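You operate a simulated robot arm through the tools that you are given. There is no shell and no other tool.

The job below is to be done with a simulated robot arm. You get a single attempt, and the scene is never put back.

## Task
Put things in order on the top of the dark table. At the end: the cream jar stands where the coupler stood; the coupler from the top of the dark table stands where the green brush stood; the green brush stands where the blue can stood; the blue can is on the brown wooden board; whatever was shut is shut again. Leave all else as you found it, and nothing knocked over. Set down upright: blue can.

The check looks at the end state, three seconds after you hand in, the way a careful person would. Anything else that was tipped, shoved, dropped, spilled or broken makes it a failure.

## Robot
A 7-joint arm with a two-finger parallel gripper, fixed in place. Base frame: the origin is at the foot of the arm, x ahead of it, y to its left, z up; the work surface is at about z = 0. Units: mm, rad, N and s.
With the tool pointing down near the work surface it reaches from about 220 to 580 mm from the base axis. Its first joint turns from -1.152 to 1.152 rad. Payload 2.5 kg.
The TCP is the grasp point between the finger pads, 23 mm short of the fingertips. In the tool frame z runs along the fingers and y along their closing line. Largest opening 94 mm; finger width 38, thickness 10; the body of the gripper, 54 by 96 mm, starts 39 mm behind the TCP.
Orientation is told as [roll, pitch, yaw] about the base's x, y, z axes, in that order, counted from this pose: with the fingers straight down and closing along the base's y, the tool's x points along the base's -x, its y along +y and its z along -z.

## Interface
- The arm moves only by the tool nudge_tool. Its argument "steps" is a list of rows, each a list of 3 entries, a list of its own where there are three numbers: the opening, from 0 (shut) to 1 (fully open), then the shift along the base's x, y, z in units of 25 mm (1.0 is 25 mm), then the turn, a rotation vector about the base's x, y, z in units of 8 degrees (1.0 is 8 degrees). In form: [[fingers, [dx, dy, dz], [ax, ay, az]], ...]. A call has 1 to 20 rows; each row shifts and turns the commanded pose from where the row before left it. A call with a number of a shift or a turn outside -1 to 1 is refused whole. A row lasts 0.2 s, in which the tool goes at most 50 mm and 0.15 rad; a call with a longer step from one row to the next is refused whole, and so is a gripper value outside its range. A pose out of reach is approached as far as the arm can. The call stops where the force on the tool passes 40 N (or 10 N more than at its start, if that is more) or the arm is blocked; 0.2 s more then pass. The fingers move at their own pace (about 108 mm/s each) and stop on an object; they squeeze with about 27 N. The grip force told is the motor's: it shows also when the fingers shut on nothing. Time passes only in rows, and 0.2 s behind the last, so rows that do not move let the fingers close. It gives the time, the measured TCP pose, the force on the tool (base axes), the opening and the grip force at its end, in the units of the frame above (readings bear some noise), with the torque about the TCP (base axes, N m) and any sound that the robot's microphone picked up.
- Cameras (640 x 400 px; columns grow to the right, rows downward): "scene" is fixed at [105.1, -402.9, 547.5]; the picture's right is [0.86, -0.51, 0.00], its down [-0.29, -0.48, -0.83] and it looks along [0.43, 0.71, -0.56] (base axes); focal length 347 px, centre (320, 200). "wrist" rides on the gripper at [86, 16, -75] in the tool frame; the picture's right is [-0.18, 0.98, 0.00], its down [-0.58, -0.11, -0.81] and it looks along [-0.79, -0.15, 0.59] (tool axes); focal length 243 px, centre (320, 200). There is no depth. A picture from a camera that has moved, and an enlarged one, comes with that camera's place and axes in the base frame and with its lens. The place of the scene camera against the robot may be out by one fixed shift of up to 12 mm in any direction.
- camera(camera): a new picture of that camera. The clock stands still meanwhile.
- enlarge(camera, box): a new picture of the part [left, top, right, bottom] of that camera's present view, enlarged. The clock stands still meanwhile.
- sign_off(): hands the job in; it is judged then, once.

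Places have to be worked out from the pictures, the camera data and where the tool is seen. Open the gripper and draw the arm clear of the work before you hand the job in, unless the task says otherwise.

The tools are called after ">>>" by a JSON object that holds its "fn" and its "kwargs". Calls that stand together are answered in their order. nudge_tool: Moves the arm, as the interface text tells. Its arguments: {"type":"object","properties":{"steps":{"type":"array","items":{"type":"array"}}},"required":["steps"]} The other tools are called the same way: camera (camera) takes a picture; enlarge (camera, box) takes an enlarged picture of a part of a camera's view; sign_off () hands the job in.

At the start:

```text
time: 0.0
eef_pos: [327.6, -40.1, 323.9]
tool_rot: [0.001, -0.001, 0.0]
contact_force: [0.3, 0.9, 1.3]
ft_torque: [0.04, 0.03, 0.0]
opening: 94.0
finger_force: 0.0
```

scene: 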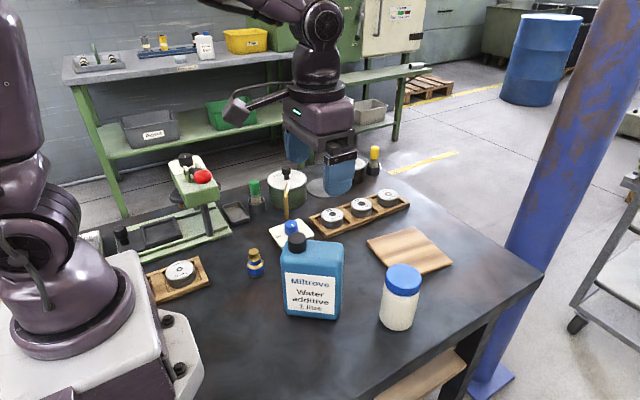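
wrist: 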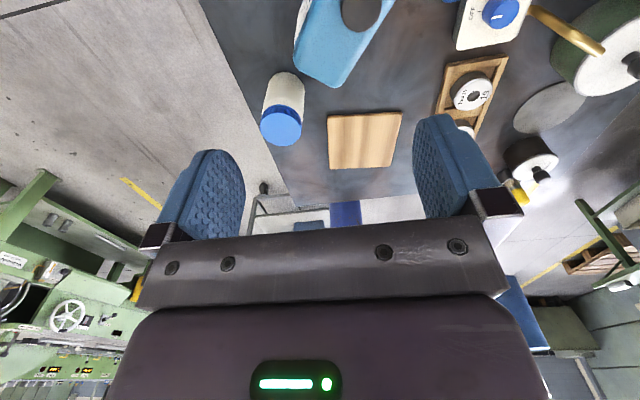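

I start by looking closely at the scene to identify the objects.

>>> {"fn": "enlarge", "kwargs": {"camera": "scene", "box": [220, 140, 460, 340]}}

>>> {"fn": "enlarge", "kwargs": {"camera": "scene", "box": [80, 140, 300, 310]}}

>>> {"fn": "enlarge", "kwargs": {"camera": "wrist", "box": [240, 0, 640, 220]}}

```text
2.00 times, centred on (340, 240) of scene
camera zoom: at [105.1, -402.9, 547.5], right [0.86, -0.51, 0.0], down [-0.29, -0.48, -0.83], along [0.43, 0.71, -0.56], focal length 694 px, centre (280, 120)
```

zoom: 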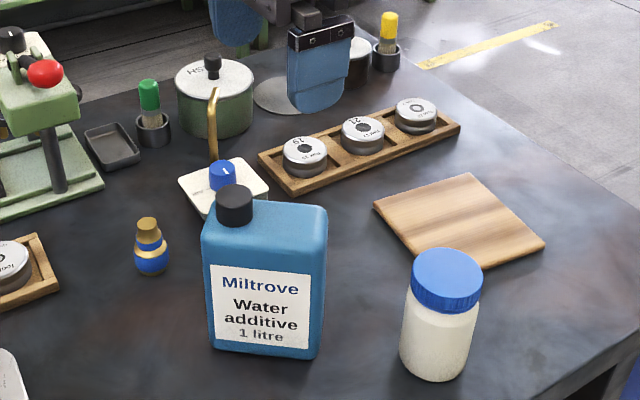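

```text
2.35 times, centred on (190, 225) of scene
camera zoom: at [105.1, -402.9, 547.5], right [0.86, -0.51, 0.0], down [-0.29, -0.48, -0.83], along [0.43, 0.71, -0.56], focal length 817 px, centre (626, 141)
```

zoom: 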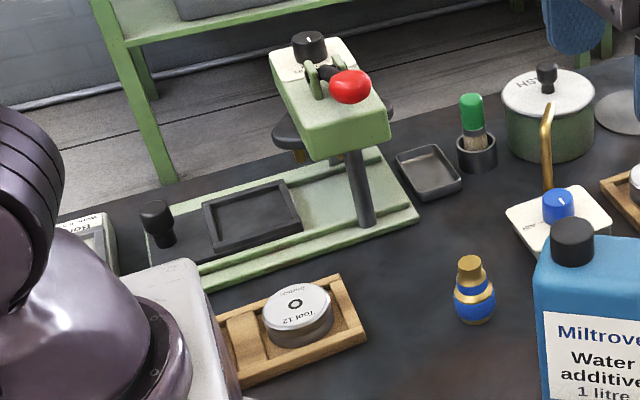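

```text
1.60 times, centred on (440, 110) of wrist
camera zoom: at [241.0, -22.7, 397.5], right [0.18, 0.98, 0.0], down [0.58, -0.11, 0.81], along [0.79, -0.15, -0.59], focal length 388 px, centre (128, 344)
```

zoom: 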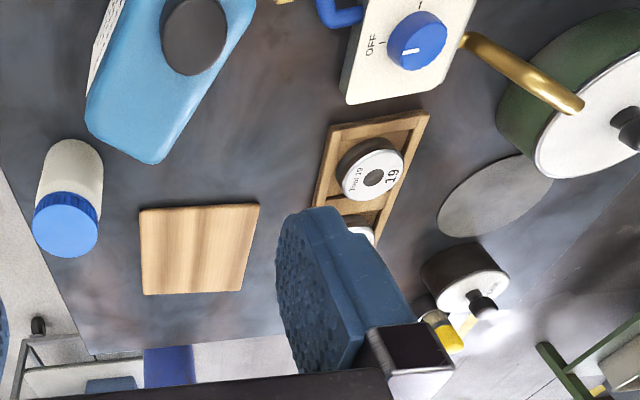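

The can, jar, coupler, green brush (in a cup) and board are located roughly. I'll swing the wrist camera at height toward the brush to see whether its cup is a separate item.

>>> {"fn": "nudge_tool", "kwargs": {"steps": [[1, [-0.27, 0.96, 0.1], [0, 0, 0.47]], [1, [-0.27, 0.96, 0.1], [0, 0, 0.47]], [1, [-0.27, 0.96, 0.1], [0, 0, 0.47]], [1, [-0.27, 0.96, 0.1], [0, 0, 0.47]], [1, [-0.27, 0.96, 0.1], [0, 0, 0.47]], [1, [-0.27, 0.96, 0.1], [0, 0, 0.47]], [1, [-0.27, 0.96, 0], [0, 0, 0.47]], [1, [-0.27, 0.96, 0], [0, 0, 0.47]], [1, [-0.27, 0.96, 0], [0, 0, 0.47]], [1, [-0.27, 0.96, 0], [0, 0, 0.47]], [1, [0, 0, 0], [0, 0, 0]]]}}

>>> {"fn": "camera", "kwargs": {"camera": "wrist"}}

>>> {"fn": "camera", "kwargs": {"camera": "scene"}}

```text
time: 2.4
eef_pos: [260.3, 201.4, 338.3]
tool_rot: [0.0, -0.002, 0.657]
contact_force: [-0.1, 0.3, 0.7]
ft_torque: [0.01, -0.01, 0.0]
opening: 94.0
finger_force: 0.1
```

```text
taken
camera wrist: at [181.1, 161.0, 412.7], right [-0.45, 0.89, 0.0], down [0.53, 0.27, 0.81], along [0.72, 0.37, -0.59], focal length 243 px, centre (320, 200)
```

wrist: 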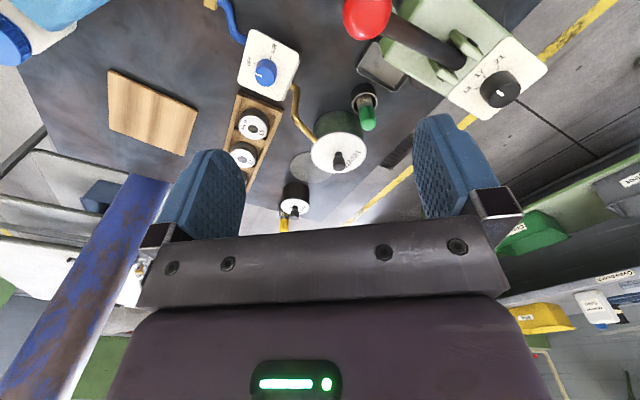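

```text
taken
```

scene: 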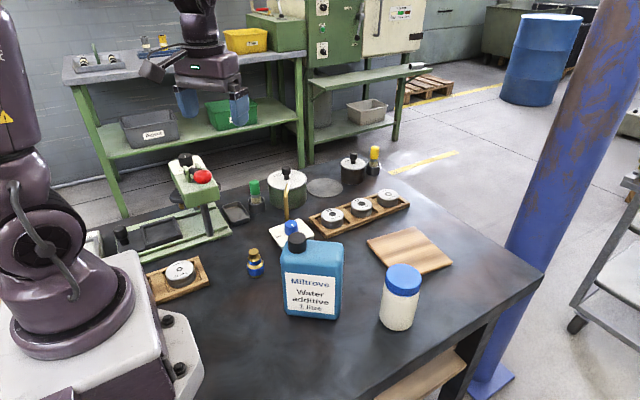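

>>> {"fn": "enlarge", "kwargs": {"camera": "wrist", "box": [280, 40, 440, 200]}}

>>> {"fn": "enlarge", "kwargs": {"camera": "scene", "box": [215, 150, 315, 230]}}

>>> {"fn": "enlarge", "kwargs": {"camera": "scene", "box": [300, 130, 420, 230]}}

>>> {"fn": "enlarge", "kwargs": {"camera": "scene", "box": [240, 210, 360, 330]}}

```text
2.50 times, centred on (360, 120) of wrist
camera zoom: at [181.1, 161.0, 412.7], right [-0.45, 0.89, 0.0], down [0.53, 0.27, 0.81], along [0.72, 0.37, -0.59], focal length 606 px, centre (220, 400)
```

zoom: 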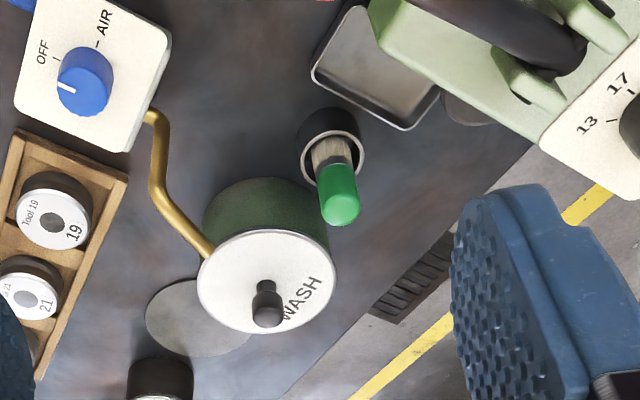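

```text
5.00 times, centred on (265, 190) of scene
camera zoom: at [105.1, -402.9, 547.5], right [0.86, -0.51, 0.0], down [-0.29, -0.48, -0.83], along [0.43, 0.71, -0.56], focal length 1736 px, centre (595, 250)
```

zoom: 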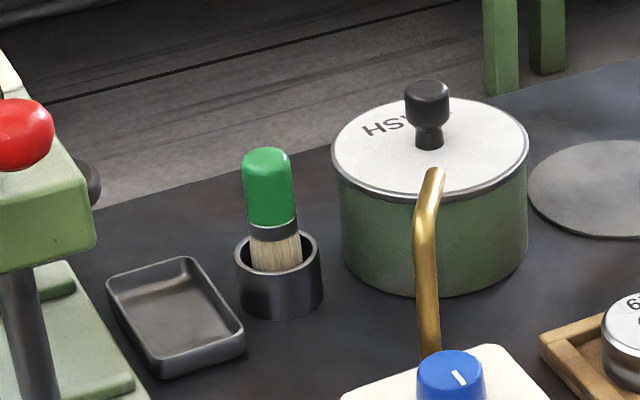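

```text
4.00 times, centred on (360, 180) of scene
camera zoom: at [105.1, -402.9, 547.5], right [0.86, -0.51, 0.0], down [-0.29, -0.48, -0.83], along [0.43, 0.71, -0.56], focal length 1389 px, centre (160, 280)
```

zoom: 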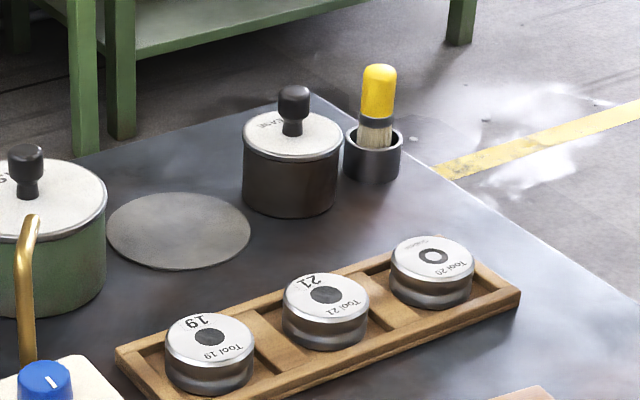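

```text
3.33 times, centred on (300, 270) of scene
camera zoom: at [105.1, -402.9, 547.5], right [0.86, -0.51, 0.0], down [-0.29, -0.48, -0.83], along [0.43, 0.71, -0.56], focal length 1157 px, centre (387, -33)
```

zoom: 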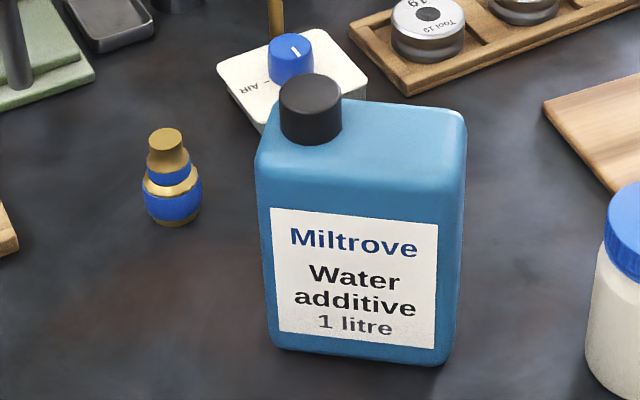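

The brush stands bristles-down in an open cup that may be a separate item; I'll find out when I lift it. Next I swing back to view the blue can from above, with yaw about -37° so the fingers will close across its narrow side.

>>> {"fn": "nudge_tool", "kwargs": {"steps": [[1, [-0.08, -0.7, 0], [0, 0, -0.933]], [1, [-0.08, -0.7, 0], [0, 0, -0.933]], [1, [-0.08, -0.7, 0], [0, 0, -0.933]], [1, [-0.08, -0.7, 0], [0, 0, -0.933]], [1, [-0.08, -0.7, 0], [0, 0, -0.933]], [1, [-0.08, -0.7, 0], [0, 0, -0.933]], [1, [-0.08, -0.7, 0], [0, 0, -0.933]], [1, [-0.08, -0.7, 0], [0, 0, -0.933]], [1, [-0.08, -0.7, 0], [0, 0, -0.933]], [1, [-0.08, -0.7, 0], [0, 0, -0.933]], [1, [0, 0, 0], [0, 0, 0]]]}}

>>> {"fn": "camera", "kwargs": {"camera": "wrist"}}

>>> {"fn": "enlarge", "kwargs": {"camera": "wrist", "box": [220, 40, 420, 180]}}

```text
time: 4.8
eef_pos: [240.4, 26.7, 337.8]
tool_rot: [-0.001, -0.003, -0.65]
contact_force: [0.0, 0.4, 0.2]
ft_torque: [0.01, 0.01, 0.02]
opening: 94.0
finger_force: 0.1
```

```text
taken
camera wrist: at [180.3, 91.0, 412.7], right [0.74, 0.67, 0.0], down [0.4, -0.44, 0.81], along [0.54, -0.6, -0.59], focal length 243 px, centre (320, 200)
```

wrist: 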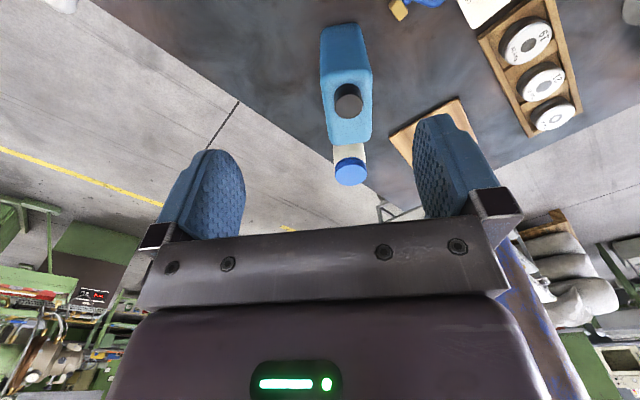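

```text
2.86 times, centred on (320, 110) of wrist
camera zoom: at [180.3, 91.0, 412.7], right [0.74, 0.67, 0.0], down [0.4, -0.44, 0.81], along [0.54, -0.6, -0.59], focal length 693 px, centre (320, 457)
```

zoom: 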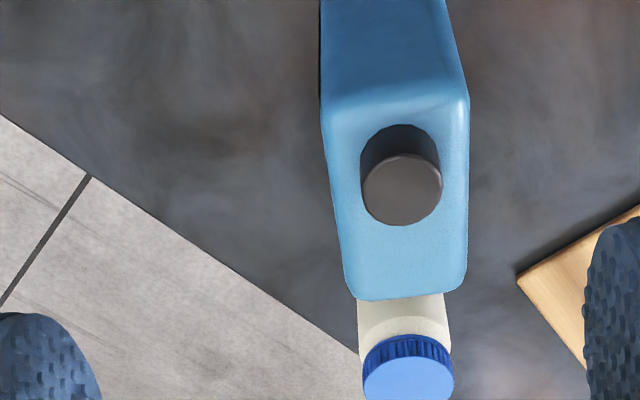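

The can's top is about 97 x 57 mm at z≈145, centre about (327, -19), long axis at about -38°, cap top z≈172. I go above it and partly down, then check alignment.

>>> {"fn": "nudge_tool", "kwargs": {"steps": [[1, [0.866, -0.457, 0], [0, 0, -0.04]], [1, [0.866, -0.457, 0], [0, 0, -0.04]], [1, [0.866, -0.457, 0], [0, 0, -0.04]], [1, [0.866, -0.457, 0], [0, 0, -0.04]], [1, [0, 0, -0.9], [0, 0, 0]], [1, [0, 0, -0.9], [0, 0, 0]], [1, [0, 0, -0.9], [0, 0, 0]], [1, [0, 0, -0.9], [0, 0, 0]], [1, [0, 0, -0.9], [0, 0, 0]], [1, [0, 0, -0.9], [0, 0, 0]], [1, [0, 0, 0], [0, 0, 0]]]}}

>>> {"fn": "camera", "kwargs": {"camera": "wrist"}}

>>> {"fn": "enlarge", "kwargs": {"camera": "scene", "box": [220, 120, 420, 340]}}

```text
time: 7.2
eef_pos: [327.0, -21.6, 203.0]
tool_rot: [0.0, -0.001, -0.669]
contact_force: [-0.1, -0.7, 0.1]
ft_torque: [0.01, 0.01, 0.0]
opening: 93.8
finger_force: 0.0
```

```text
taken
camera wrist: at [267.7, 46.9, 277.3], right [0.75, 0.66, 0.0], down [0.39, -0.45, 0.81], along [0.53, -0.61, -0.59], focal length 243 px, centre (320, 200)
```

wrist: 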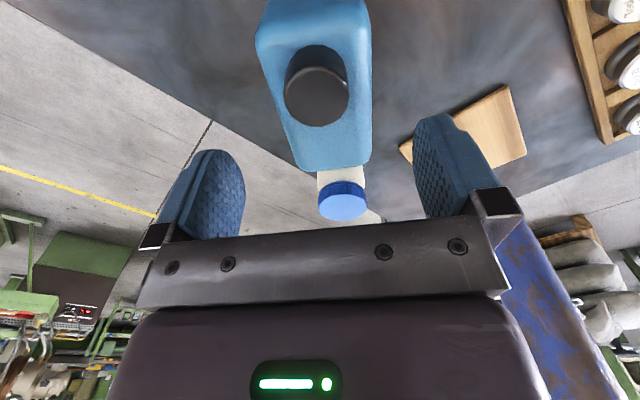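

```text
1.82 times, centred on (320, 230) of scene
camera zoom: at [105.1, -402.9, 547.5], right [0.86, -0.51, 0.0], down [-0.29, -0.48, -0.83], along [0.43, 0.71, -0.56], focal length 631 px, centre (320, 146)
```

zoom: 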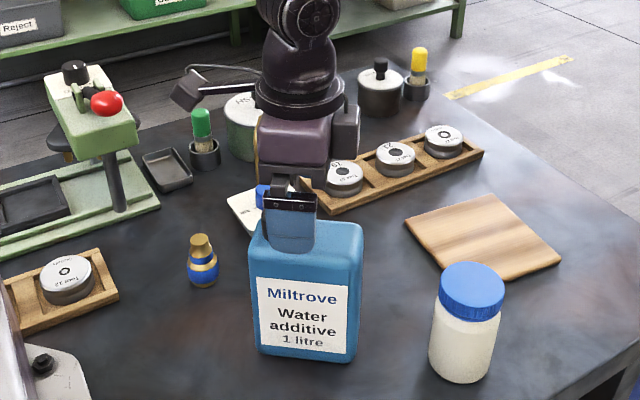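

The fingers straddle the can's top; small correction of about 3 mm and -2.5° yaw, then descend to z≈138 (body stays above the cap) and close.

>>> {"fn": "nudge_tool", "kwargs": {"steps": [[1, [0.1, 0.1, -0.65], [0, 0, -0.3]], [1, [0, 0, -0.65], [0, 0, 0]], [1, [0, 0, -0.65], [0, 0, 0]], [1, [0, 0, -0.65], [0, 0, 0]], [1, [0, 0, 0], [0, 0, 0]], [0, [0, 0, 0], [0, 0, 0]], [0, [0, 0, 0], [0, 0, 0]], [0, [0, 0, 0], [0, 0, 0]], [0, [0, 0, 0], [0, 0, 0]]]}}

>>> {"fn": "enlarge", "kwargs": {"camera": "scene", "box": [220, 120, 420, 340]}}

>>> {"fn": "camera", "kwargs": {"camera": "wrist"}}

```text
time: 9.2
eef_pos: [328.3, -17.5, 138.6]
tool_rot: [0.001, 0.002, -0.709]
contact_force: [-0.6, -0.8, 0.4]
ft_torque: [-0.04, 0.01, 0.03]
opening: 60.1
finger_force: 27.1
```

```text
1.82 times, centred on (320, 230) of scene
camera zoom: at [105.1, -402.9, 547.5], right [0.86, -0.51, 0.0], down [-0.29, -0.48, -0.83], along [0.42, 0.71, -0.56], focal length 631 px, centre (320, 146)
```

zoom: 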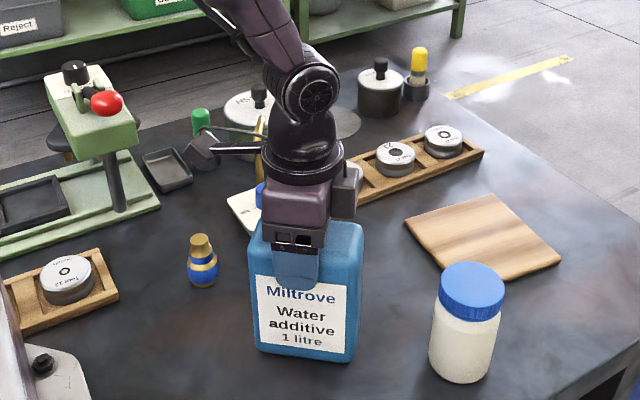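

```text
taken
camera wrist: at [273.3, 51.8, 212.7], right [0.78, 0.62, 0.0], down [0.37, -0.46, 0.81], along [0.5, -0.63, -0.59], focal length 243 px, centre (320, 200)
```

wrist: 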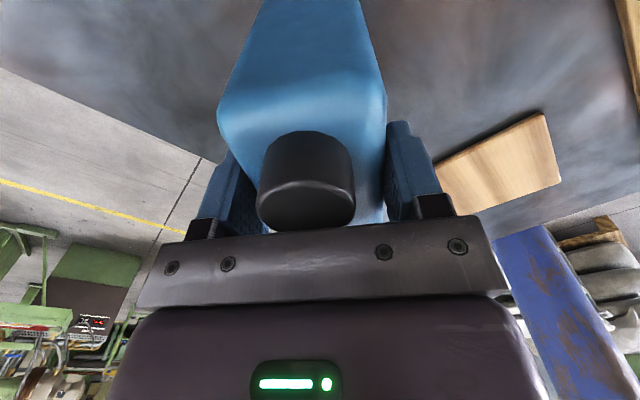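

The grip holds at 60 mm, but the fingers sit about 11 mm off the can's centre toward the cap. I reopen, shift along the long axis and regrip for a balanced lift.

>>> {"fn": "nudge_tool", "kwargs": {"steps": [[1, [0, 0, 0], [0, 0, 0]], [1, [0, 0, 0], [0, 0, 0]], [1, [0.32, -0.28, 0], [0, 0, 0]], [1, [0, 0, 0], [0, 0, 0]], [0, [0, 0, 0], [0, 0, 0]], [0, [0, 0, 0], [0, 0, 0]], [0, [0, 0, 0], [0, 0, 0]], [0, [0, 0, 0], [0, 0, 0]]]}}

>>> {"fn": "enlarge", "kwargs": {"camera": "scene", "box": [220, 120, 420, 340]}}

```text
time: 11.0
eef_pos: [338.0, -23.3, 138.6]
tool_rot: [-0.001, -0.002, -0.709]
contact_force: [-1.2, -2.0, 2.9]
ft_torque: [0.22, 0.13, 0.19]
opening: 59.7
finger_force: 27.0
```

```text
1.82 times, centred on (320, 230) of scene
camera zoom: at [105.1, -402.9, 547.5], right [0.86, -0.51, 0.0], down [-0.29, -0.48, -0.83], along [0.43, 0.71, -0.56], focal length 631 px, centre (320, 146)
```

zoom: 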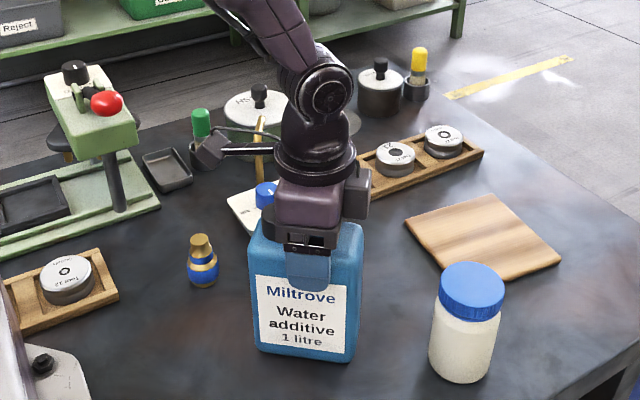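

Now centred on the can (centre ≈ (337,-23)). I lift it and check that it holds.

>>> {"fn": "nudge_tool", "kwargs": {"steps": [[0, [0, 0, 0.3], [0, 0, 0]], [0, [0, 0, 0.5], [0, 0, 0]], [0, [0, 0, 0.6], [0, 0, 0]], [0, [0, 0, 0.8], [0, 0, 0]], [0, [0, 0, 0.8], [0, 0, 0]], [0, [0, 0, 0], [0, 0, 0]]]}}

>>> {"fn": "camera", "kwargs": {"camera": "scene"}}

>>> {"fn": "camera", "kwargs": {"camera": "wrist"}}

```text
time: 12.4
eef_pos: [338.1, -24.4, 214.6]
tool_rot: [-0.001, 0.001, -0.71]
contact_force: [-0.3, 0.1, -10.8]
ft_torque: [-0.05, -0.1, 0.0]
opening: 59.9
finger_force: 27.3
```

```text
taken
```

scene: 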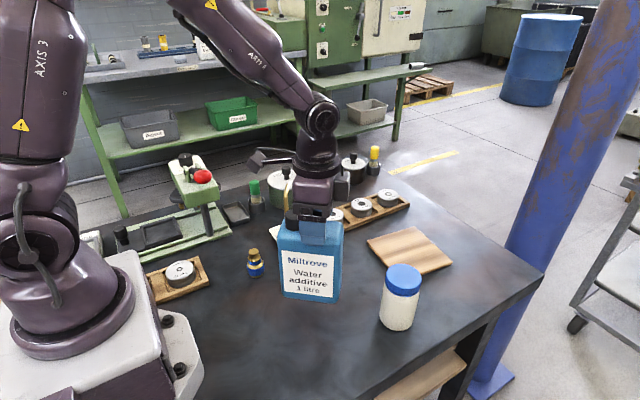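

```text
taken
camera wrist: at [281.3, 44.8, 287.8], right [0.78, 0.63, 0.0], down [0.37, -0.46, 0.81], along [0.5, -0.63, -0.59], focal length 243 px, centre (320, 200)
```

wrist: 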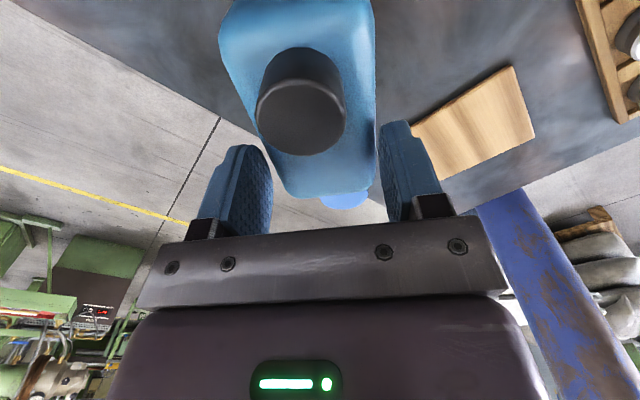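

The can is held (≈1.1 kg) and clear. I carry it over the board at height, turning it in line with the board.

>>> {"fn": "nudge_tool", "kwargs": {"steps": [[0, [0.5, 0.05, 0], [0, 0, 0.2]], [0, [0.9, 0.1, 0], [0, 0, 0.43]], [0, [0.968, 0.098, 0], [0, 0, 0.43]], [0, [0.968, 0.098, 0], [0, 0, 0.43]], [0, [0.968, 0.098, 0], [0, 0, 0.43]], [0, [0.968, 0.098, 0], [0, 0, 0.43]], [0, [0.968, 0.098, 0], [0, 0, 0.43]], [0, [0.968, 0.098, 0], [0, 0, 0.43]], [0, [0.968, 0.098, 0], [0, 0, 0.43]], [0, [0.9, 0.098, 0], [0, 0, 0.43]], [0, [0.6, 0, 0], [0, 0, 0.3]], [0, [0, 0, 0], [0, 0, 0]]]}}

>>> {"fn": "camera", "kwargs": {"camera": "scene"}}

>>> {"fn": "camera", "kwargs": {"camera": "wrist"}}

```text
time: 15.0
eef_pos: [578.5, -0.3, 213.6]
tool_rot: [0.0, -0.002, -0.1]
contact_force: [0.2, -0.2, -9.9]
ft_torque: [0.0, -0.11, -0.03]
opening: 60.0
finger_force: 26.0
```

```text
taken
```

scene: 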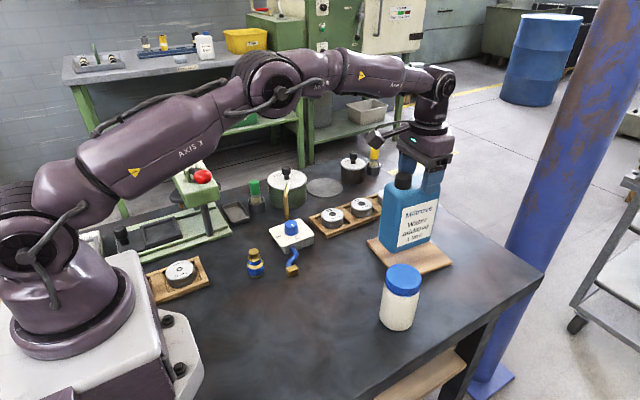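

```text
taken
camera wrist: at [493.6, 24.3, 287.5], right [0.28, 0.96, 0.0], down [0.57, -0.17, 0.81], along [0.77, -0.23, -0.59], focal length 243 px, centre (320, 200)
```

wrist: 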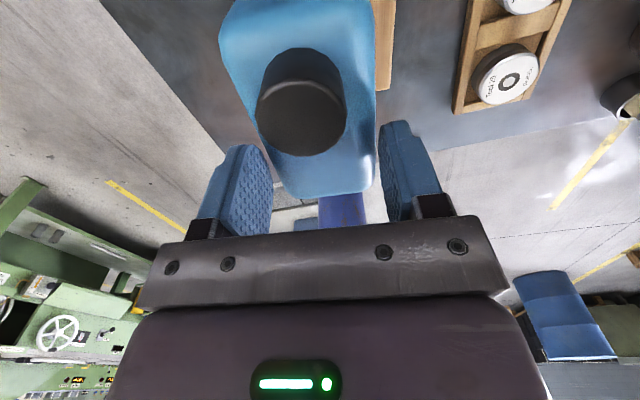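

Over the board. I lower most of the way and check the can against the board edges.

>>> {"fn": "nudge_tool", "kwargs": {"steps": [[0, [0, 0, -0.5], [0, 0, 0]], [0, [0, 0, -0.6], [0, 0, 0]], [0, [0, 0, -0.6], [0, 0, 0]], [0, [0, 0, -0.2], [0, 0, 0]], [0, [0, 0, 0], [0, 0, 0]]]}}

>>> {"fn": "enlarge", "kwargs": {"camera": "scene", "box": [340, 140, 480, 290]}}

```text
time: 16.2
eef_pos: [581.4, -2.4, 171.1]
tool_rot: [-0.001, -0.013, -0.101]
contact_force: [4.8, -4.6, 28.2]
ft_torque: [-0.2, -0.31, -0.02]
opening: 60.0
finger_force: 26.8
```

```text
2.67 times, centred on (410, 215) of scene
camera zoom: at [104.9, -402.9, 547.5], right [0.86, -0.51, 0.0], down [-0.29, -0.48, -0.83], along [0.43, 0.71, -0.56], focal length 926 px, centre (80, 160)
```

zoom: 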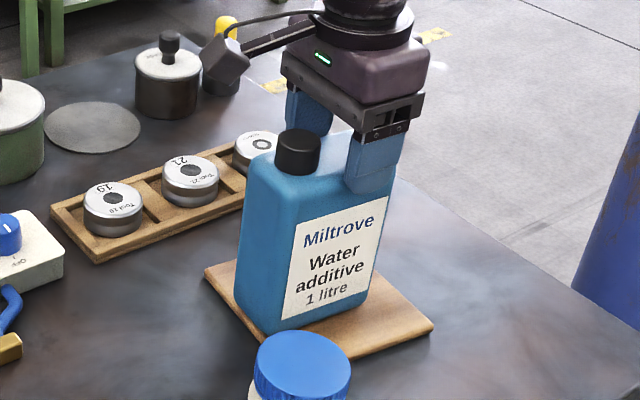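

Contact reads already at z≈171, so the can appears to have slipped down a little in the grip and now rests on the board. I look closer before releasing.

>>> {"fn": "enlarge", "kwargs": {"camera": "scene", "box": [360, 210, 450, 280]}}

>>> {"fn": "camera", "kwargs": {"camera": "wrist"}}

```text
5.71 times, centred on (405, 245) of scene
camera zoom: at [104.9, -402.9, 547.5], right [0.86, -0.51, 0.0], down [-0.29, -0.48, -0.83], along [0.43, 0.71, -0.56], focal length 1984 px, centre (-166, -57)
```

zoom: 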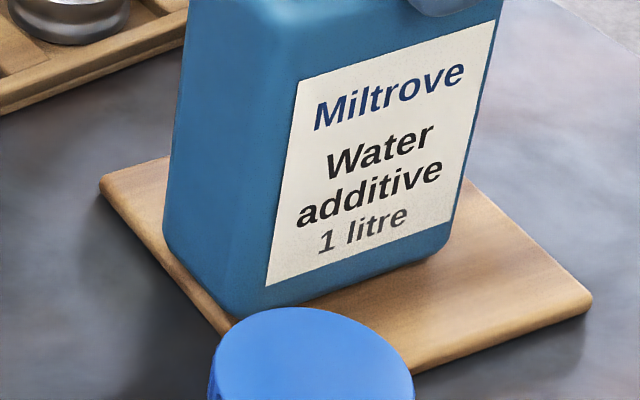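

```text
taken
camera wrist: at [495.5, 23.3, 243.3], right [0.28, 0.96, 0.0], down [0.56, -0.17, 0.81], along [0.78, -0.23, -0.58], focal length 243 px, centre (320, 200)
```

wrist: 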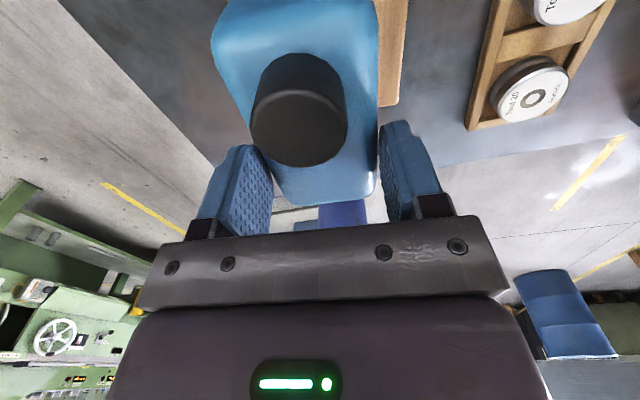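

The can stands vertical with its base fully on the board (about 6 mm inside the near edge). I relieve the pressing force, open, and rise straight up.

>>> {"fn": "nudge_tool", "kwargs": {"steps": [[0, [0, 0, 0.14], [0, 0, 0]], [0, [0, 0, 0], [0, 0, 0]]]}}

```text
time: 16.8
eef_pos: [580.4, -1.2, 170.0]
tool_rot: [-0.001, -0.005, -0.099]
contact_force: [8.3, -4.9, 14.4]
ft_torque: [-0.23, -0.91, -0.04]
opening: 60.0
finger_force: 26.7
```

>>> {"fn": "nudge_tool", "kwargs": {"steps": [[0, [0, 0, 0.08], [0, 0, 0]], [0.75, [0, 0, 0], [0, 0, 0]], [1, [0, 0, 0], [0, 0, 0]], [1, [0, 0, 0], [0, 0, 0]]]}}

>>> {"fn": "enlarge", "kwargs": {"camera": "scene", "box": [340, 140, 480, 290]}}

>>> {"fn": "camera", "kwargs": {"camera": "wrist"}}

```text
time: 17.8
eef_pos: [578.3, -1.2, 171.7]
tool_rot: [-0.001, -0.001, -0.099]
contact_force: [1.0, -0.1, 0.0]
ft_torque: [0.05, 0.02, 0.03]
opening: 93.8
finger_force: 0.0
```

```text
2.67 times, centred on (410, 215) of scene
camera zoom: at [105.1, -402.9, 547.5], right [0.86, -0.51, 0.0], down [-0.29, -0.48, -0.83], along [0.43, 0.71, -0.56], focal length 926 px, centre (80, 160)
```

zoom: 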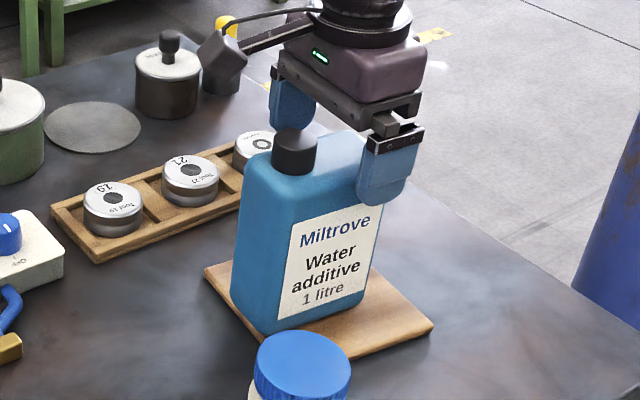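

```text
taken
camera wrist: at [493.8, 24.3, 245.4], right [0.28, 0.96, 0.0], down [0.57, -0.17, 0.81], along [0.77, -0.23, -0.59], focal length 243 px, centre (320, 200)
```

wrist: 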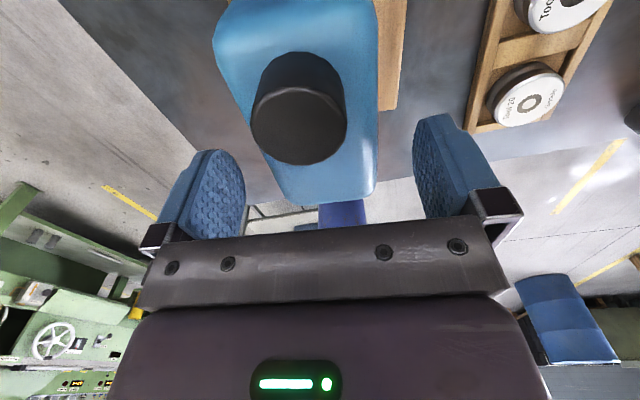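

>>> {"fn": "enlarge", "kwargs": {"camera": "scene", "box": [360, 210, 450, 280]}}

>>> {"fn": "enlarge", "kwargs": {"camera": "wrist", "box": [200, 0, 440, 240]}}

```text
5.71 times, centred on (405, 245) of scene
camera zoom: at [105.1, -402.9, 547.5], right [0.86, -0.51, 0.0], down [-0.29, -0.48, -0.83], along [0.43, 0.71, -0.56], focal length 1984 px, centre (-166, -57)
```

zoom: 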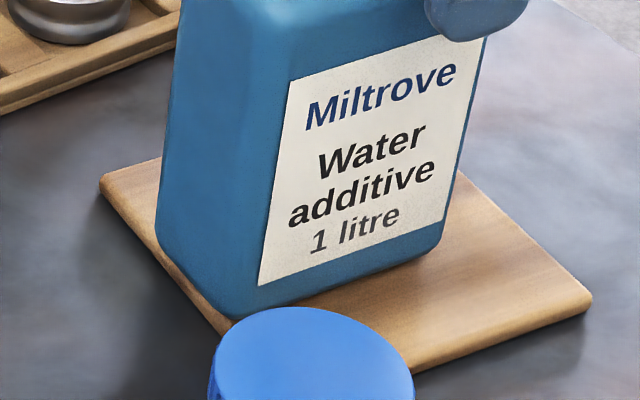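

```text
1.67 times, centred on (320, 120) of wrist
camera zoom: at [493.8, 24.3, 245.4], right [0.28, 0.96, 0.0], down [0.57, -0.17, 0.81], along [0.77, -0.23, -0.59], focal length 404 px, centre (320, 333)
```

zoom: 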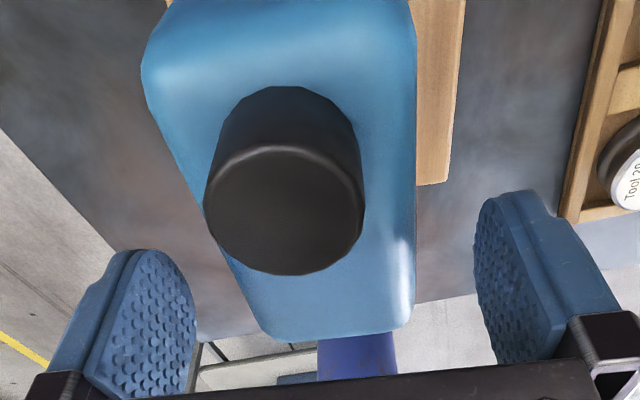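

The can stands free and upright on the board. I rise straight up, then swing at height over toward the green brush with yaw 60° (keeps the camera housing away from the press).

>>> {"fn": "nudge_tool", "kwargs": {"steps": [[1, [0, 0, 0.6], [0, 0, 0]], [1, [0, 0, 0.9], [0, 0, 0]], [1, [0, 0, 1], [0, 0, 0]], [1, [0, 0, 1], [0, 0, 0]], [1, [0, 0, 1], [0, 0, 0]], [1, [0, 0, 1], [0, 0, 0]], [1, [0, 0, 0.8], [0, 0, 0]]]}}

>>> {"fn": "nudge_tool", "kwargs": {"steps": [[1, [-0.927, 0.887, 0], [0, 0, 0.684]], [1, [-0.927, 0.887, 0], [0, 0, 0.684]], [1, [-0.927, 0.887, 0], [0, 0, 0.684]], [1, [-0.927, 0.887, 0], [0, 0, 0.684]], [1, [-0.927, 0.887, 0], [0, 0, 0.684]], [1, [-0.927, 0.887, 0], [0, 0, 0.684]], [1, [-0.927, 0.887, 0], [0, 0, 0.684]], [1, [-0.927, 0.887, 0], [0, 0, 0.684]], [1, [-0.927, 0.887, 0], [0, 0, 0.684]], [1, [-0.927, 0.887, 0], [0, 0, 0.684]], [1, [-0.927, 0.887, 0], [0, 0, 0.684]], [1, [-0.927, 0.887, 0], [0, 0, 0.684]], [1, [0, 0, 0], [0, 0, 0]]]}}

>>> {"fn": "camera", "kwargs": {"camera": "wrist"}}

>>> {"fn": "enlarge", "kwargs": {"camera": "wrist", "box": [260, 0, 480, 150]}}

>>> {"fn": "camera", "kwargs": {"camera": "scene"}}

```text
time: 19.4
eef_pos: [569.8, 0.2, 327.1]
tool_rot: [-0.001, -0.001, -0.1]
contact_force: [0.0, -0.1, 0.5]
ft_torque: [0.01, 0.0, -0.01]
opening: 93.8
finger_force: 0.1
out of reach, approached as far as the arm can: row 7
```

```text
time: 22.2
eef_pos: [291.8, 267.1, 325.7]
tool_rot: [0.001, -0.001, 1.047]
contact_force: [-0.2, -0.6, 0.3]
ft_torque: [-0.03, -0.02, -0.04]
opening: 94.2
finger_force: 0.0
```

```text
taken
camera wrist: at [233.9, 199.8, 400.4], right [-0.76, 0.65, 0.0], down [0.38, 0.45, 0.81], along [0.53, 0.61, -0.59], focal length 243 px, centre (320, 200)
```

wrist: 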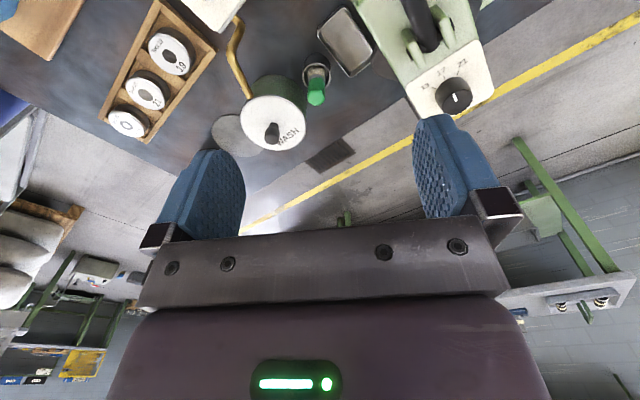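

```text
2.67 times, centred on (370, 75) of wrist
camera zoom: at [233.9, 199.8, 400.4], right [-0.76, 0.65, 0.0], down [0.38, 0.45, 0.81], along [0.53, 0.61, -0.59], focal length 647 px, centre (187, 533)
```

zoom: 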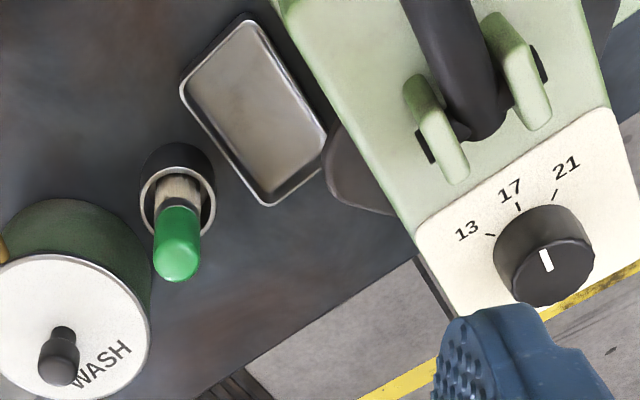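

```text
taken
```

scene: 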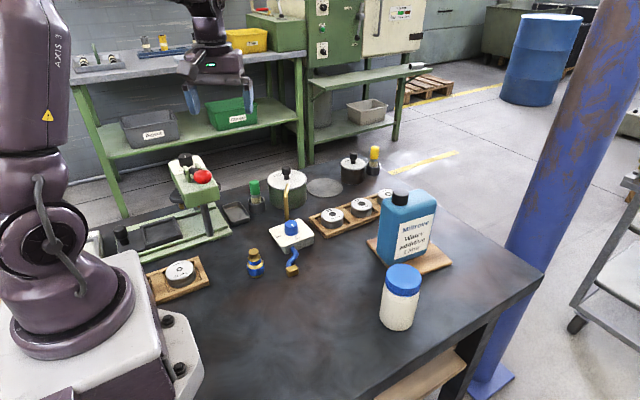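

The brush stands vertical in its cup at about (359, 334), top z≈97; the WASH pot edge is ~38 mm away. I narrow the fingers to ~42 mm, move above it, and stop at z≈140 to check.

>>> {"fn": "nudge_tool", "kwargs": {"steps": [[0.45, [0.87, 0.905, 0], [0, 0, 0]], [0.45, [0.87, 0.905, 0], [0, 0, 0]], [0.45, [0.87, 0.905, 0], [0, 0, 0]], [0.45, [0, 0, -0.9], [0, 0, 0]], [0.45, [0, 0, -0.9], [0, 0, 0]], [0.45, [0, 0, -0.9], [0, 0, 0]], [0.45, [0, 0, -0.9], [0, 0, 0]], [0.45, [0, 0, -0.9], [0, 0, 0]], [0.45, [0, 0, -0.9], [0, 0, 0]], [0.45, [0, 0, -0.9], [0, 0, 0]], [0.45, [0, 0, -0.9], [0, 0, 0]], [0.45, [0, 0, 0], [0, 0, 0]]]}}

>>> {"fn": "camera", "kwargs": {"camera": "wrist"}}

>>> {"fn": "enlarge", "kwargs": {"camera": "scene", "box": [195, 120, 315, 220]}}

```text
time: 24.8
eef_pos: [358.6, 334.2, 145.5]
tool_rot: [-0.001, -0.001, 1.044]
contact_force: [-0.6, 0.4, 0.2]
ft_torque: [-0.02, 0.0, 0.0]
opening: 42.6
finger_force: 0.1
```

```text
taken
camera wrist: at [299.5, 266.9, 220.7], right [-0.76, 0.65, 0.0], down [0.38, 0.45, 0.81], along [0.53, 0.61, -0.59], focal length 243 px, centre (320, 200)
```

wrist: 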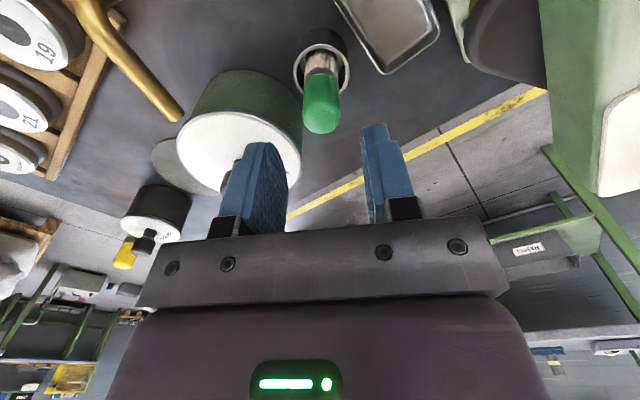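

```text
4.00 times, centred on (255, 170) of scene
camera zoom: at [105.1, -402.9, 547.5], right [0.86, -0.51, 0.0], down [-0.29, -0.48, -0.83], along [0.43, 0.71, -0.56], focal length 1389 px, centre (580, 320)
```

zoom: 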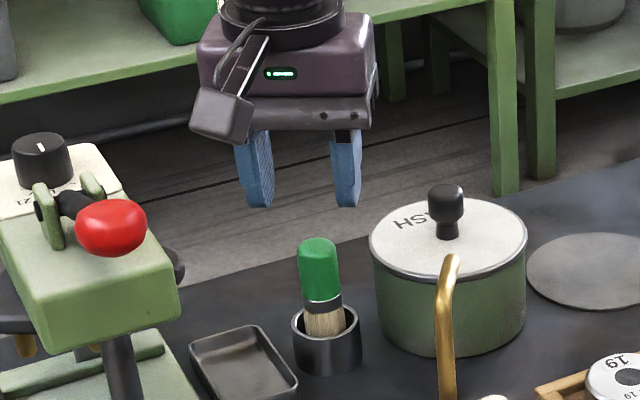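

Wrist view says the brush lies between the fingers; scene view suggests it's a few mm toward the pot side. I descend until the tips are just at the brush top and look again where parallax vanishes.

>>> {"fn": "nudge_tool", "kwargs": {"steps": [[0.45, [0, 0, -0.6], [0, 0, 0]], [0.45, [0, 0, -0.5], [0, 0, 0]], [0.45, [0, 0, 0], [0, 0, 0]]]}}

>>> {"fn": "enlarge", "kwargs": {"camera": "wrist", "box": [220, 40, 420, 240]}}

>>> {"fn": "enlarge", "kwargs": {"camera": "scene", "box": [215, 130, 315, 220]}}

```text
time: 25.6
eef_pos: [356.2, 334.3, 118.1]
tool_rot: [0.001, -0.002, 1.045]
contact_force: [0.3, 0.3, 0.8]
ft_torque: [-0.03, 0.02, 0.02]
opening: 42.4
finger_force: 0.1
```

```text
2.00 times, centred on (320, 140) of wrist
camera zoom: at [299.4, 267.1, 193.0], right [-0.76, 0.65, 0.0], down [0.38, 0.45, 0.81], along [0.53, 0.61, -0.59], focal length 485 px, centre (320, 320)
```

zoom: 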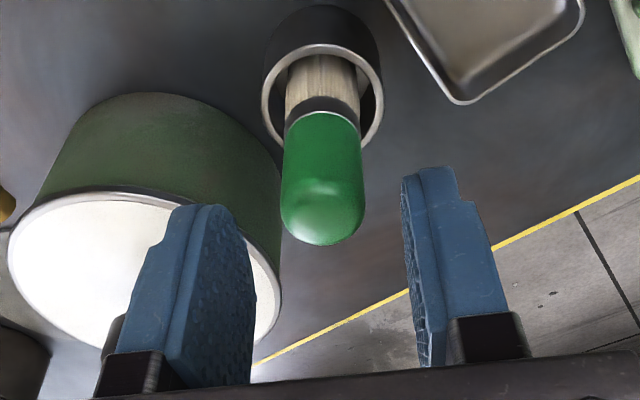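

```text
4.44 times, centred on (265, 175) of scene
camera zoom: at [105.1, -402.9, 547.5], right [0.86, -0.51, 0.0], down [-0.29, -0.48, -0.83], along [0.43, 0.71, -0.56], focal length 1543 px, centre (564, 311)
```

zoom: 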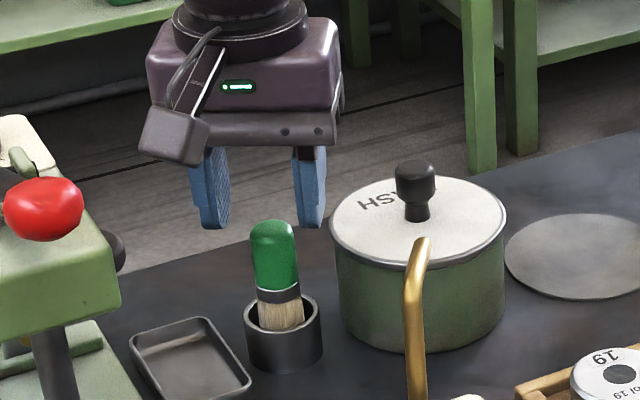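

Combining both views, the brush is really ~11 mm further along the wrist camera's look direction (the table lies slightly below z=0). I shift by about (+7,+8.5) and recheck both views.

>>> {"fn": "nudge_tool", "kwargs": {"steps": [[0.45, [0.28, 0.34, 0], [0, 0, 0]], [0.45, [0, 0, 0], [0, 0, 0]]]}}

>>> {"fn": "enlarge", "kwargs": {"camera": "wrist", "box": [220, 40, 420, 240]}}

>>> {"fn": "enlarge", "kwargs": {"camera": "scene", "box": [215, 130, 315, 220]}}

```text
time: 26.2
eef_pos: [365.6, 342.7, 118.7]
tool_rot: [-0.001, 0.0, 1.045]
contact_force: [-0.5, 0.5, 0.1]
ft_torque: [-0.02, -0.01, 0.01]
opening: 42.3
finger_force: 0.1
```

```text
2.00 times, centred on (320, 140) of wrist
camera zoom: at [306.4, 275.7, 193.4], right [-0.76, 0.65, 0.0], down [0.39, 0.45, 0.81], along [0.53, 0.61, -0.59], focal length 485 px, centre (320, 320)
```

zoom: 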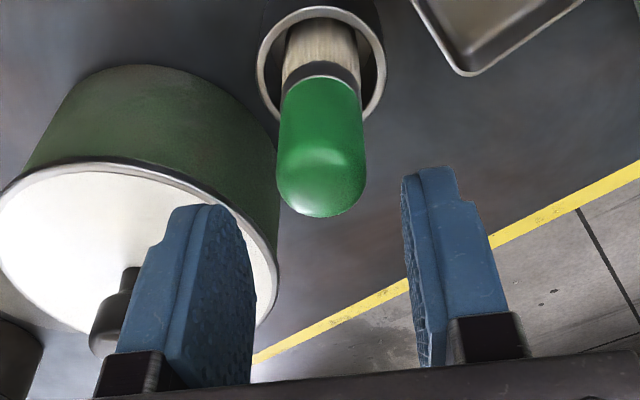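

```text
4.44 times, centred on (265, 175) of scene
camera zoom: at [105.1, -402.9, 547.5], right [0.86, -0.51, 0.0], down [-0.29, -0.48, -0.83], along [0.43, 0.71, -0.56], focal length 1543 px, centre (564, 311)
```

zoom: 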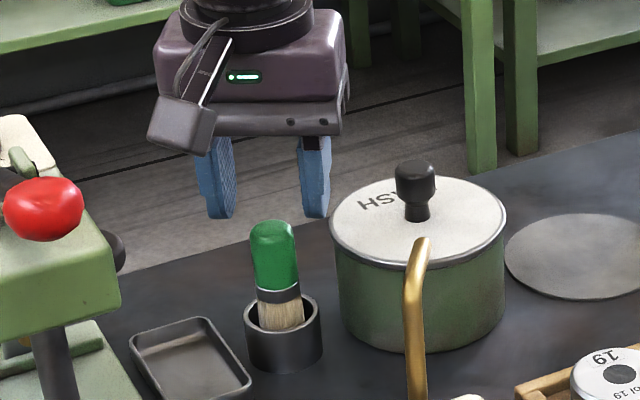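

Triangulating with the small shift puts the brush at about (362.5, 339.5), top z≈88, cup rim z≈22. I step back 3 mm for pot clearance, descend along the handle and close.

>>> {"fn": "nudge_tool", "kwargs": {"steps": [[0.44, [-0.06, -0.12, -0.3], [0, 0, 0]], [0.44, [0, 0, -0.4], [0, 0, 0]], [0.44, [0, 0, -0.4], [0, 0, 0]], [0.44, [0, 0, -0.4], [0, 0, 0]], [0.44, [0, 0, 0], [0, 0, 0]]]}}

>>> {"fn": "enlarge", "kwargs": {"camera": "wrist", "box": [220, 40, 420, 240]}}

>>> {"fn": "enlarge", "kwargs": {"camera": "scene", "box": [215, 130, 315, 220]}}

```text
time: 27.4
eef_pos: [363.9, 340.6, 80.6]
tool_rot: [0.001, 0.001, 1.045]
contact_force: [-0.1, -0.3, 0.9]
ft_torque: [0.0, 0.0, -0.03]
opening: 41.2
finger_force: 0.1
```

```text
2.00 times, centred on (320, 140) of wrist
camera zoom: at [305.2, 273.1, 155.3], right [-0.76, 0.65, 0.0], down [0.38, 0.45, 0.81], along [0.53, 0.61, -0.59], focal length 485 px, centre (320, 320)
```

zoom: 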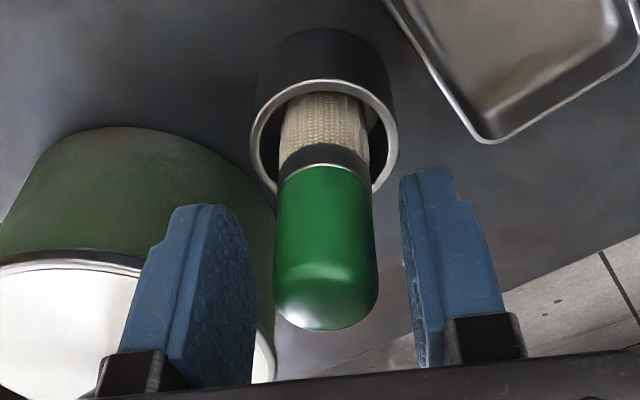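

```text
4.44 times, centred on (265, 175) of scene
camera zoom: at [105.1, -402.9, 547.5], right [0.86, -0.51, 0.0], down [-0.29, -0.48, -0.83], along [0.43, 0.71, -0.56], focal length 1543 px, centre (564, 311)
```

zoom: 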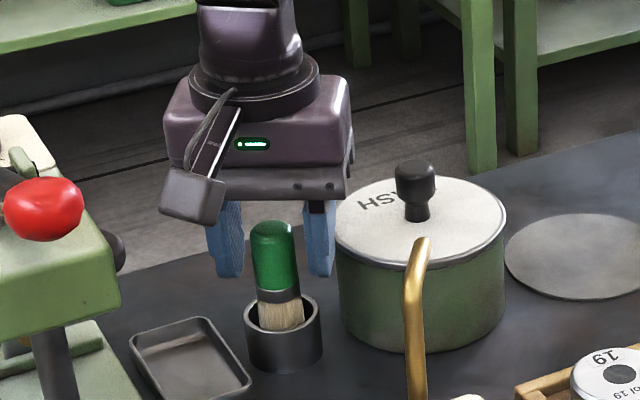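

The handle is centred between the pads in both views. I close the fingers.

>>> {"fn": "nudge_tool", "kwargs": {"steps": [[0.2, [0, 0, 0], [0, 0, 0]], [0, [0, 0, 0], [0, 0, 0]], [0, [0, 0, 0], [0, 0, 0]], [0, [0, 0, 0], [0, 0, 0]]]}}

>>> {"fn": "nudge_tool", "kwargs": {"steps": [[0, [0, 0, 0.2], [0, 0, 0]], [0, [0, 0, 0.4], [0, 0, 0]], [0, [0, 0, 0.4], [0, 0, 0]], [0, [0, 0, 0], [0, 0, 0]]]}}

>>> {"fn": "enlarge", "kwargs": {"camera": "wrist", "box": [220, 40, 420, 240]}}

>>> {"fn": "enlarge", "kwargs": {"camera": "scene", "box": [215, 130, 315, 220]}}

```text
time: 28.4
eef_pos: [363.9, 339.8, 81.0]
tool_rot: [-0.001, -0.001, 1.043]
contact_force: [0.4, -0.2, 0.2]
ft_torque: [0.01, -0.03, 0.02]
opening: 24.7
finger_force: 27.2
```

```text
time: 29.4
eef_pos: [363.4, 338.0, 106.8]
tool_rot: [0.0, -0.002, 1.046]
contact_force: [0.2, -0.5, -0.4]
ft_torque: [0.03, 0.01, 0.03]
opening: 24.7
finger_force: 27.1
```

```text
2.00 times, centred on (320, 140) of wrist
camera zoom: at [305.0, 272.6, 180.9], right [-0.76, 0.65, 0.0], down [0.39, 0.45, 0.81], along [0.53, 0.61, -0.59], focal length 485 px, centre (320, 320)
```

zoom: 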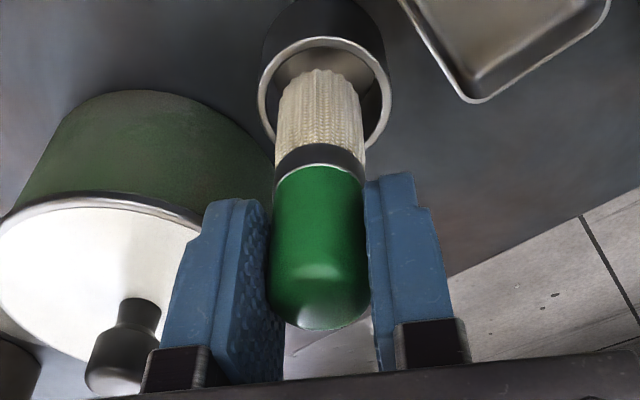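

```text
4.44 times, centred on (265, 175) of scene
camera zoom: at [105.1, -402.9, 547.5], right [0.86, -0.51, 0.0], down [-0.29, -0.48, -0.83], along [0.43, 0.71, -0.56], focal length 1543 px, centre (564, 311)
```

zoom: 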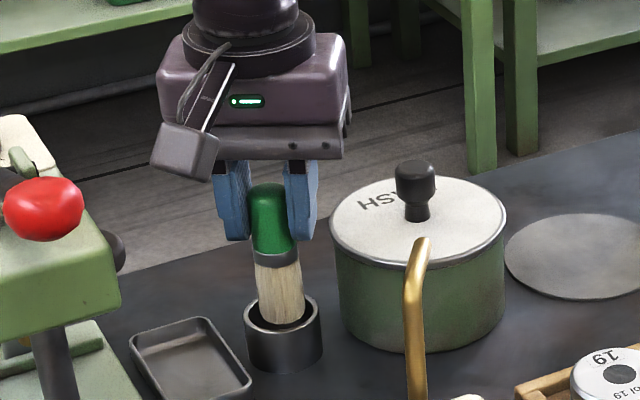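

Only the brush came up; its cup stays behind, so the cup is a separate item and will hold the coupler's place. I lift clear and carry the brush to the can's old spot, about (333, -21).

>>> {"fn": "nudge_tool", "kwargs": {"steps": [[0, [0, 0, 0.8], [0, 0, 0]], [0, [0, 0, 0.9], [0, 0, 0]], [0, [0, 0, 1], [0, 0, 0]], [0, [0, 0, 1], [0, 0, 0]], [0, [0, 0, 1], [0, 0, 0]], [0, [0, 0, 0.3], [0, 0, 0]]]}}

>>> {"fn": "nudge_tool", "kwargs": {"steps": [[0, [-0.08, -0.5, 0], [0, 0, -0.2]], [0, [-0.08, -0.96, 0], [0, 0, -0.5]], [0, [-0.08, -0.96, 0], [0, 0, -0.5]], [0, [-0.08, -0.96, 0], [0, 0, -0.5]], [0, [-0.08, -0.96, 0], [0, 0, -0.5]], [0, [-0.08, -0.96, 0], [0, 0, -0.5]], [0, [-0.08, -0.96, 0], [0, 0, -0.5]], [0, [-0.08, -0.96, 0], [0, 0, -0.5]], [0, [-0.08, -0.96, 0], [0, 0, -0.5]], [0, [-0.08, -0.96, 0], [0, 0, -0.5]], [0, [-0.08, -0.96, 0], [0, 0, -0.5]], [0, [-0.08, -0.96, 0], [0, 0, -0.5]], [0, [-0.08, -0.96, 0], [0, 0, -0.5]], [0, [-0.08, -0.96, 0], [0, 0, -0.5]], [0, [-0.08, -0.9, 0], [0, 0, -0.5]], [0, [0, -0.5, 0], [0, 0, -0.26]], [0, [0, 0, 0], [0, 0, 0]]]}}

>>> {"fn": "camera", "kwargs": {"camera": "scene"}}

>>> {"fn": "camera", "kwargs": {"camera": "wrist"}}

```text
time: 30.8
eef_pos: [362.5, 338.1, 231.1]
tool_rot: [0.0, 0.001, 1.047]
contact_force: [0.8, -0.4, -0.4]
ft_torque: [-0.04, -0.01, 0.0]
opening: 24.6
finger_force: 27.2
```

```text
time: 34.4
eef_pos: [333.5, -21.1, 231.8]
tool_rot: [0.001, -0.001, 0.004]
contact_force: [0.5, -0.7, -0.2]
ft_torque: [0.01, 0.0, -0.02]
opening: 24.8
finger_force: 26.5
```

```text
taken
```

scene: 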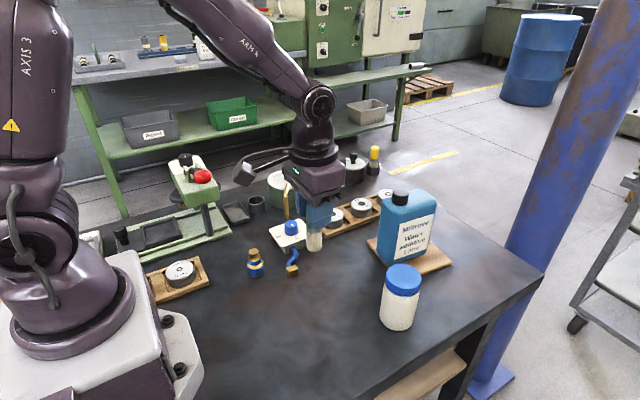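

```text
taken
camera wrist: at [245.8, -4.2, 305.6], right [0.18, 0.98, 0.0], down [0.58, -0.11, 0.81], along [0.79, -0.15, -0.59], focal length 243 px, centre (320, 200)
```

wrist: 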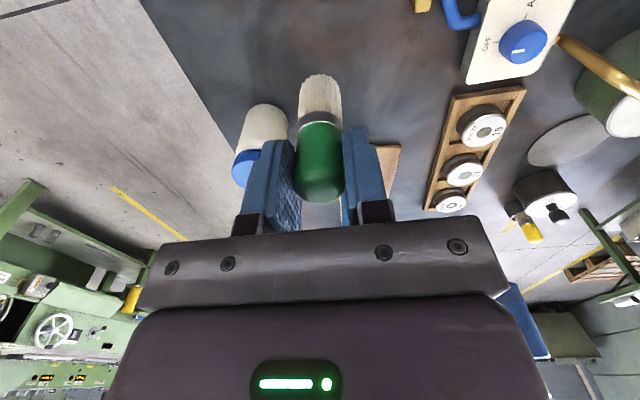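

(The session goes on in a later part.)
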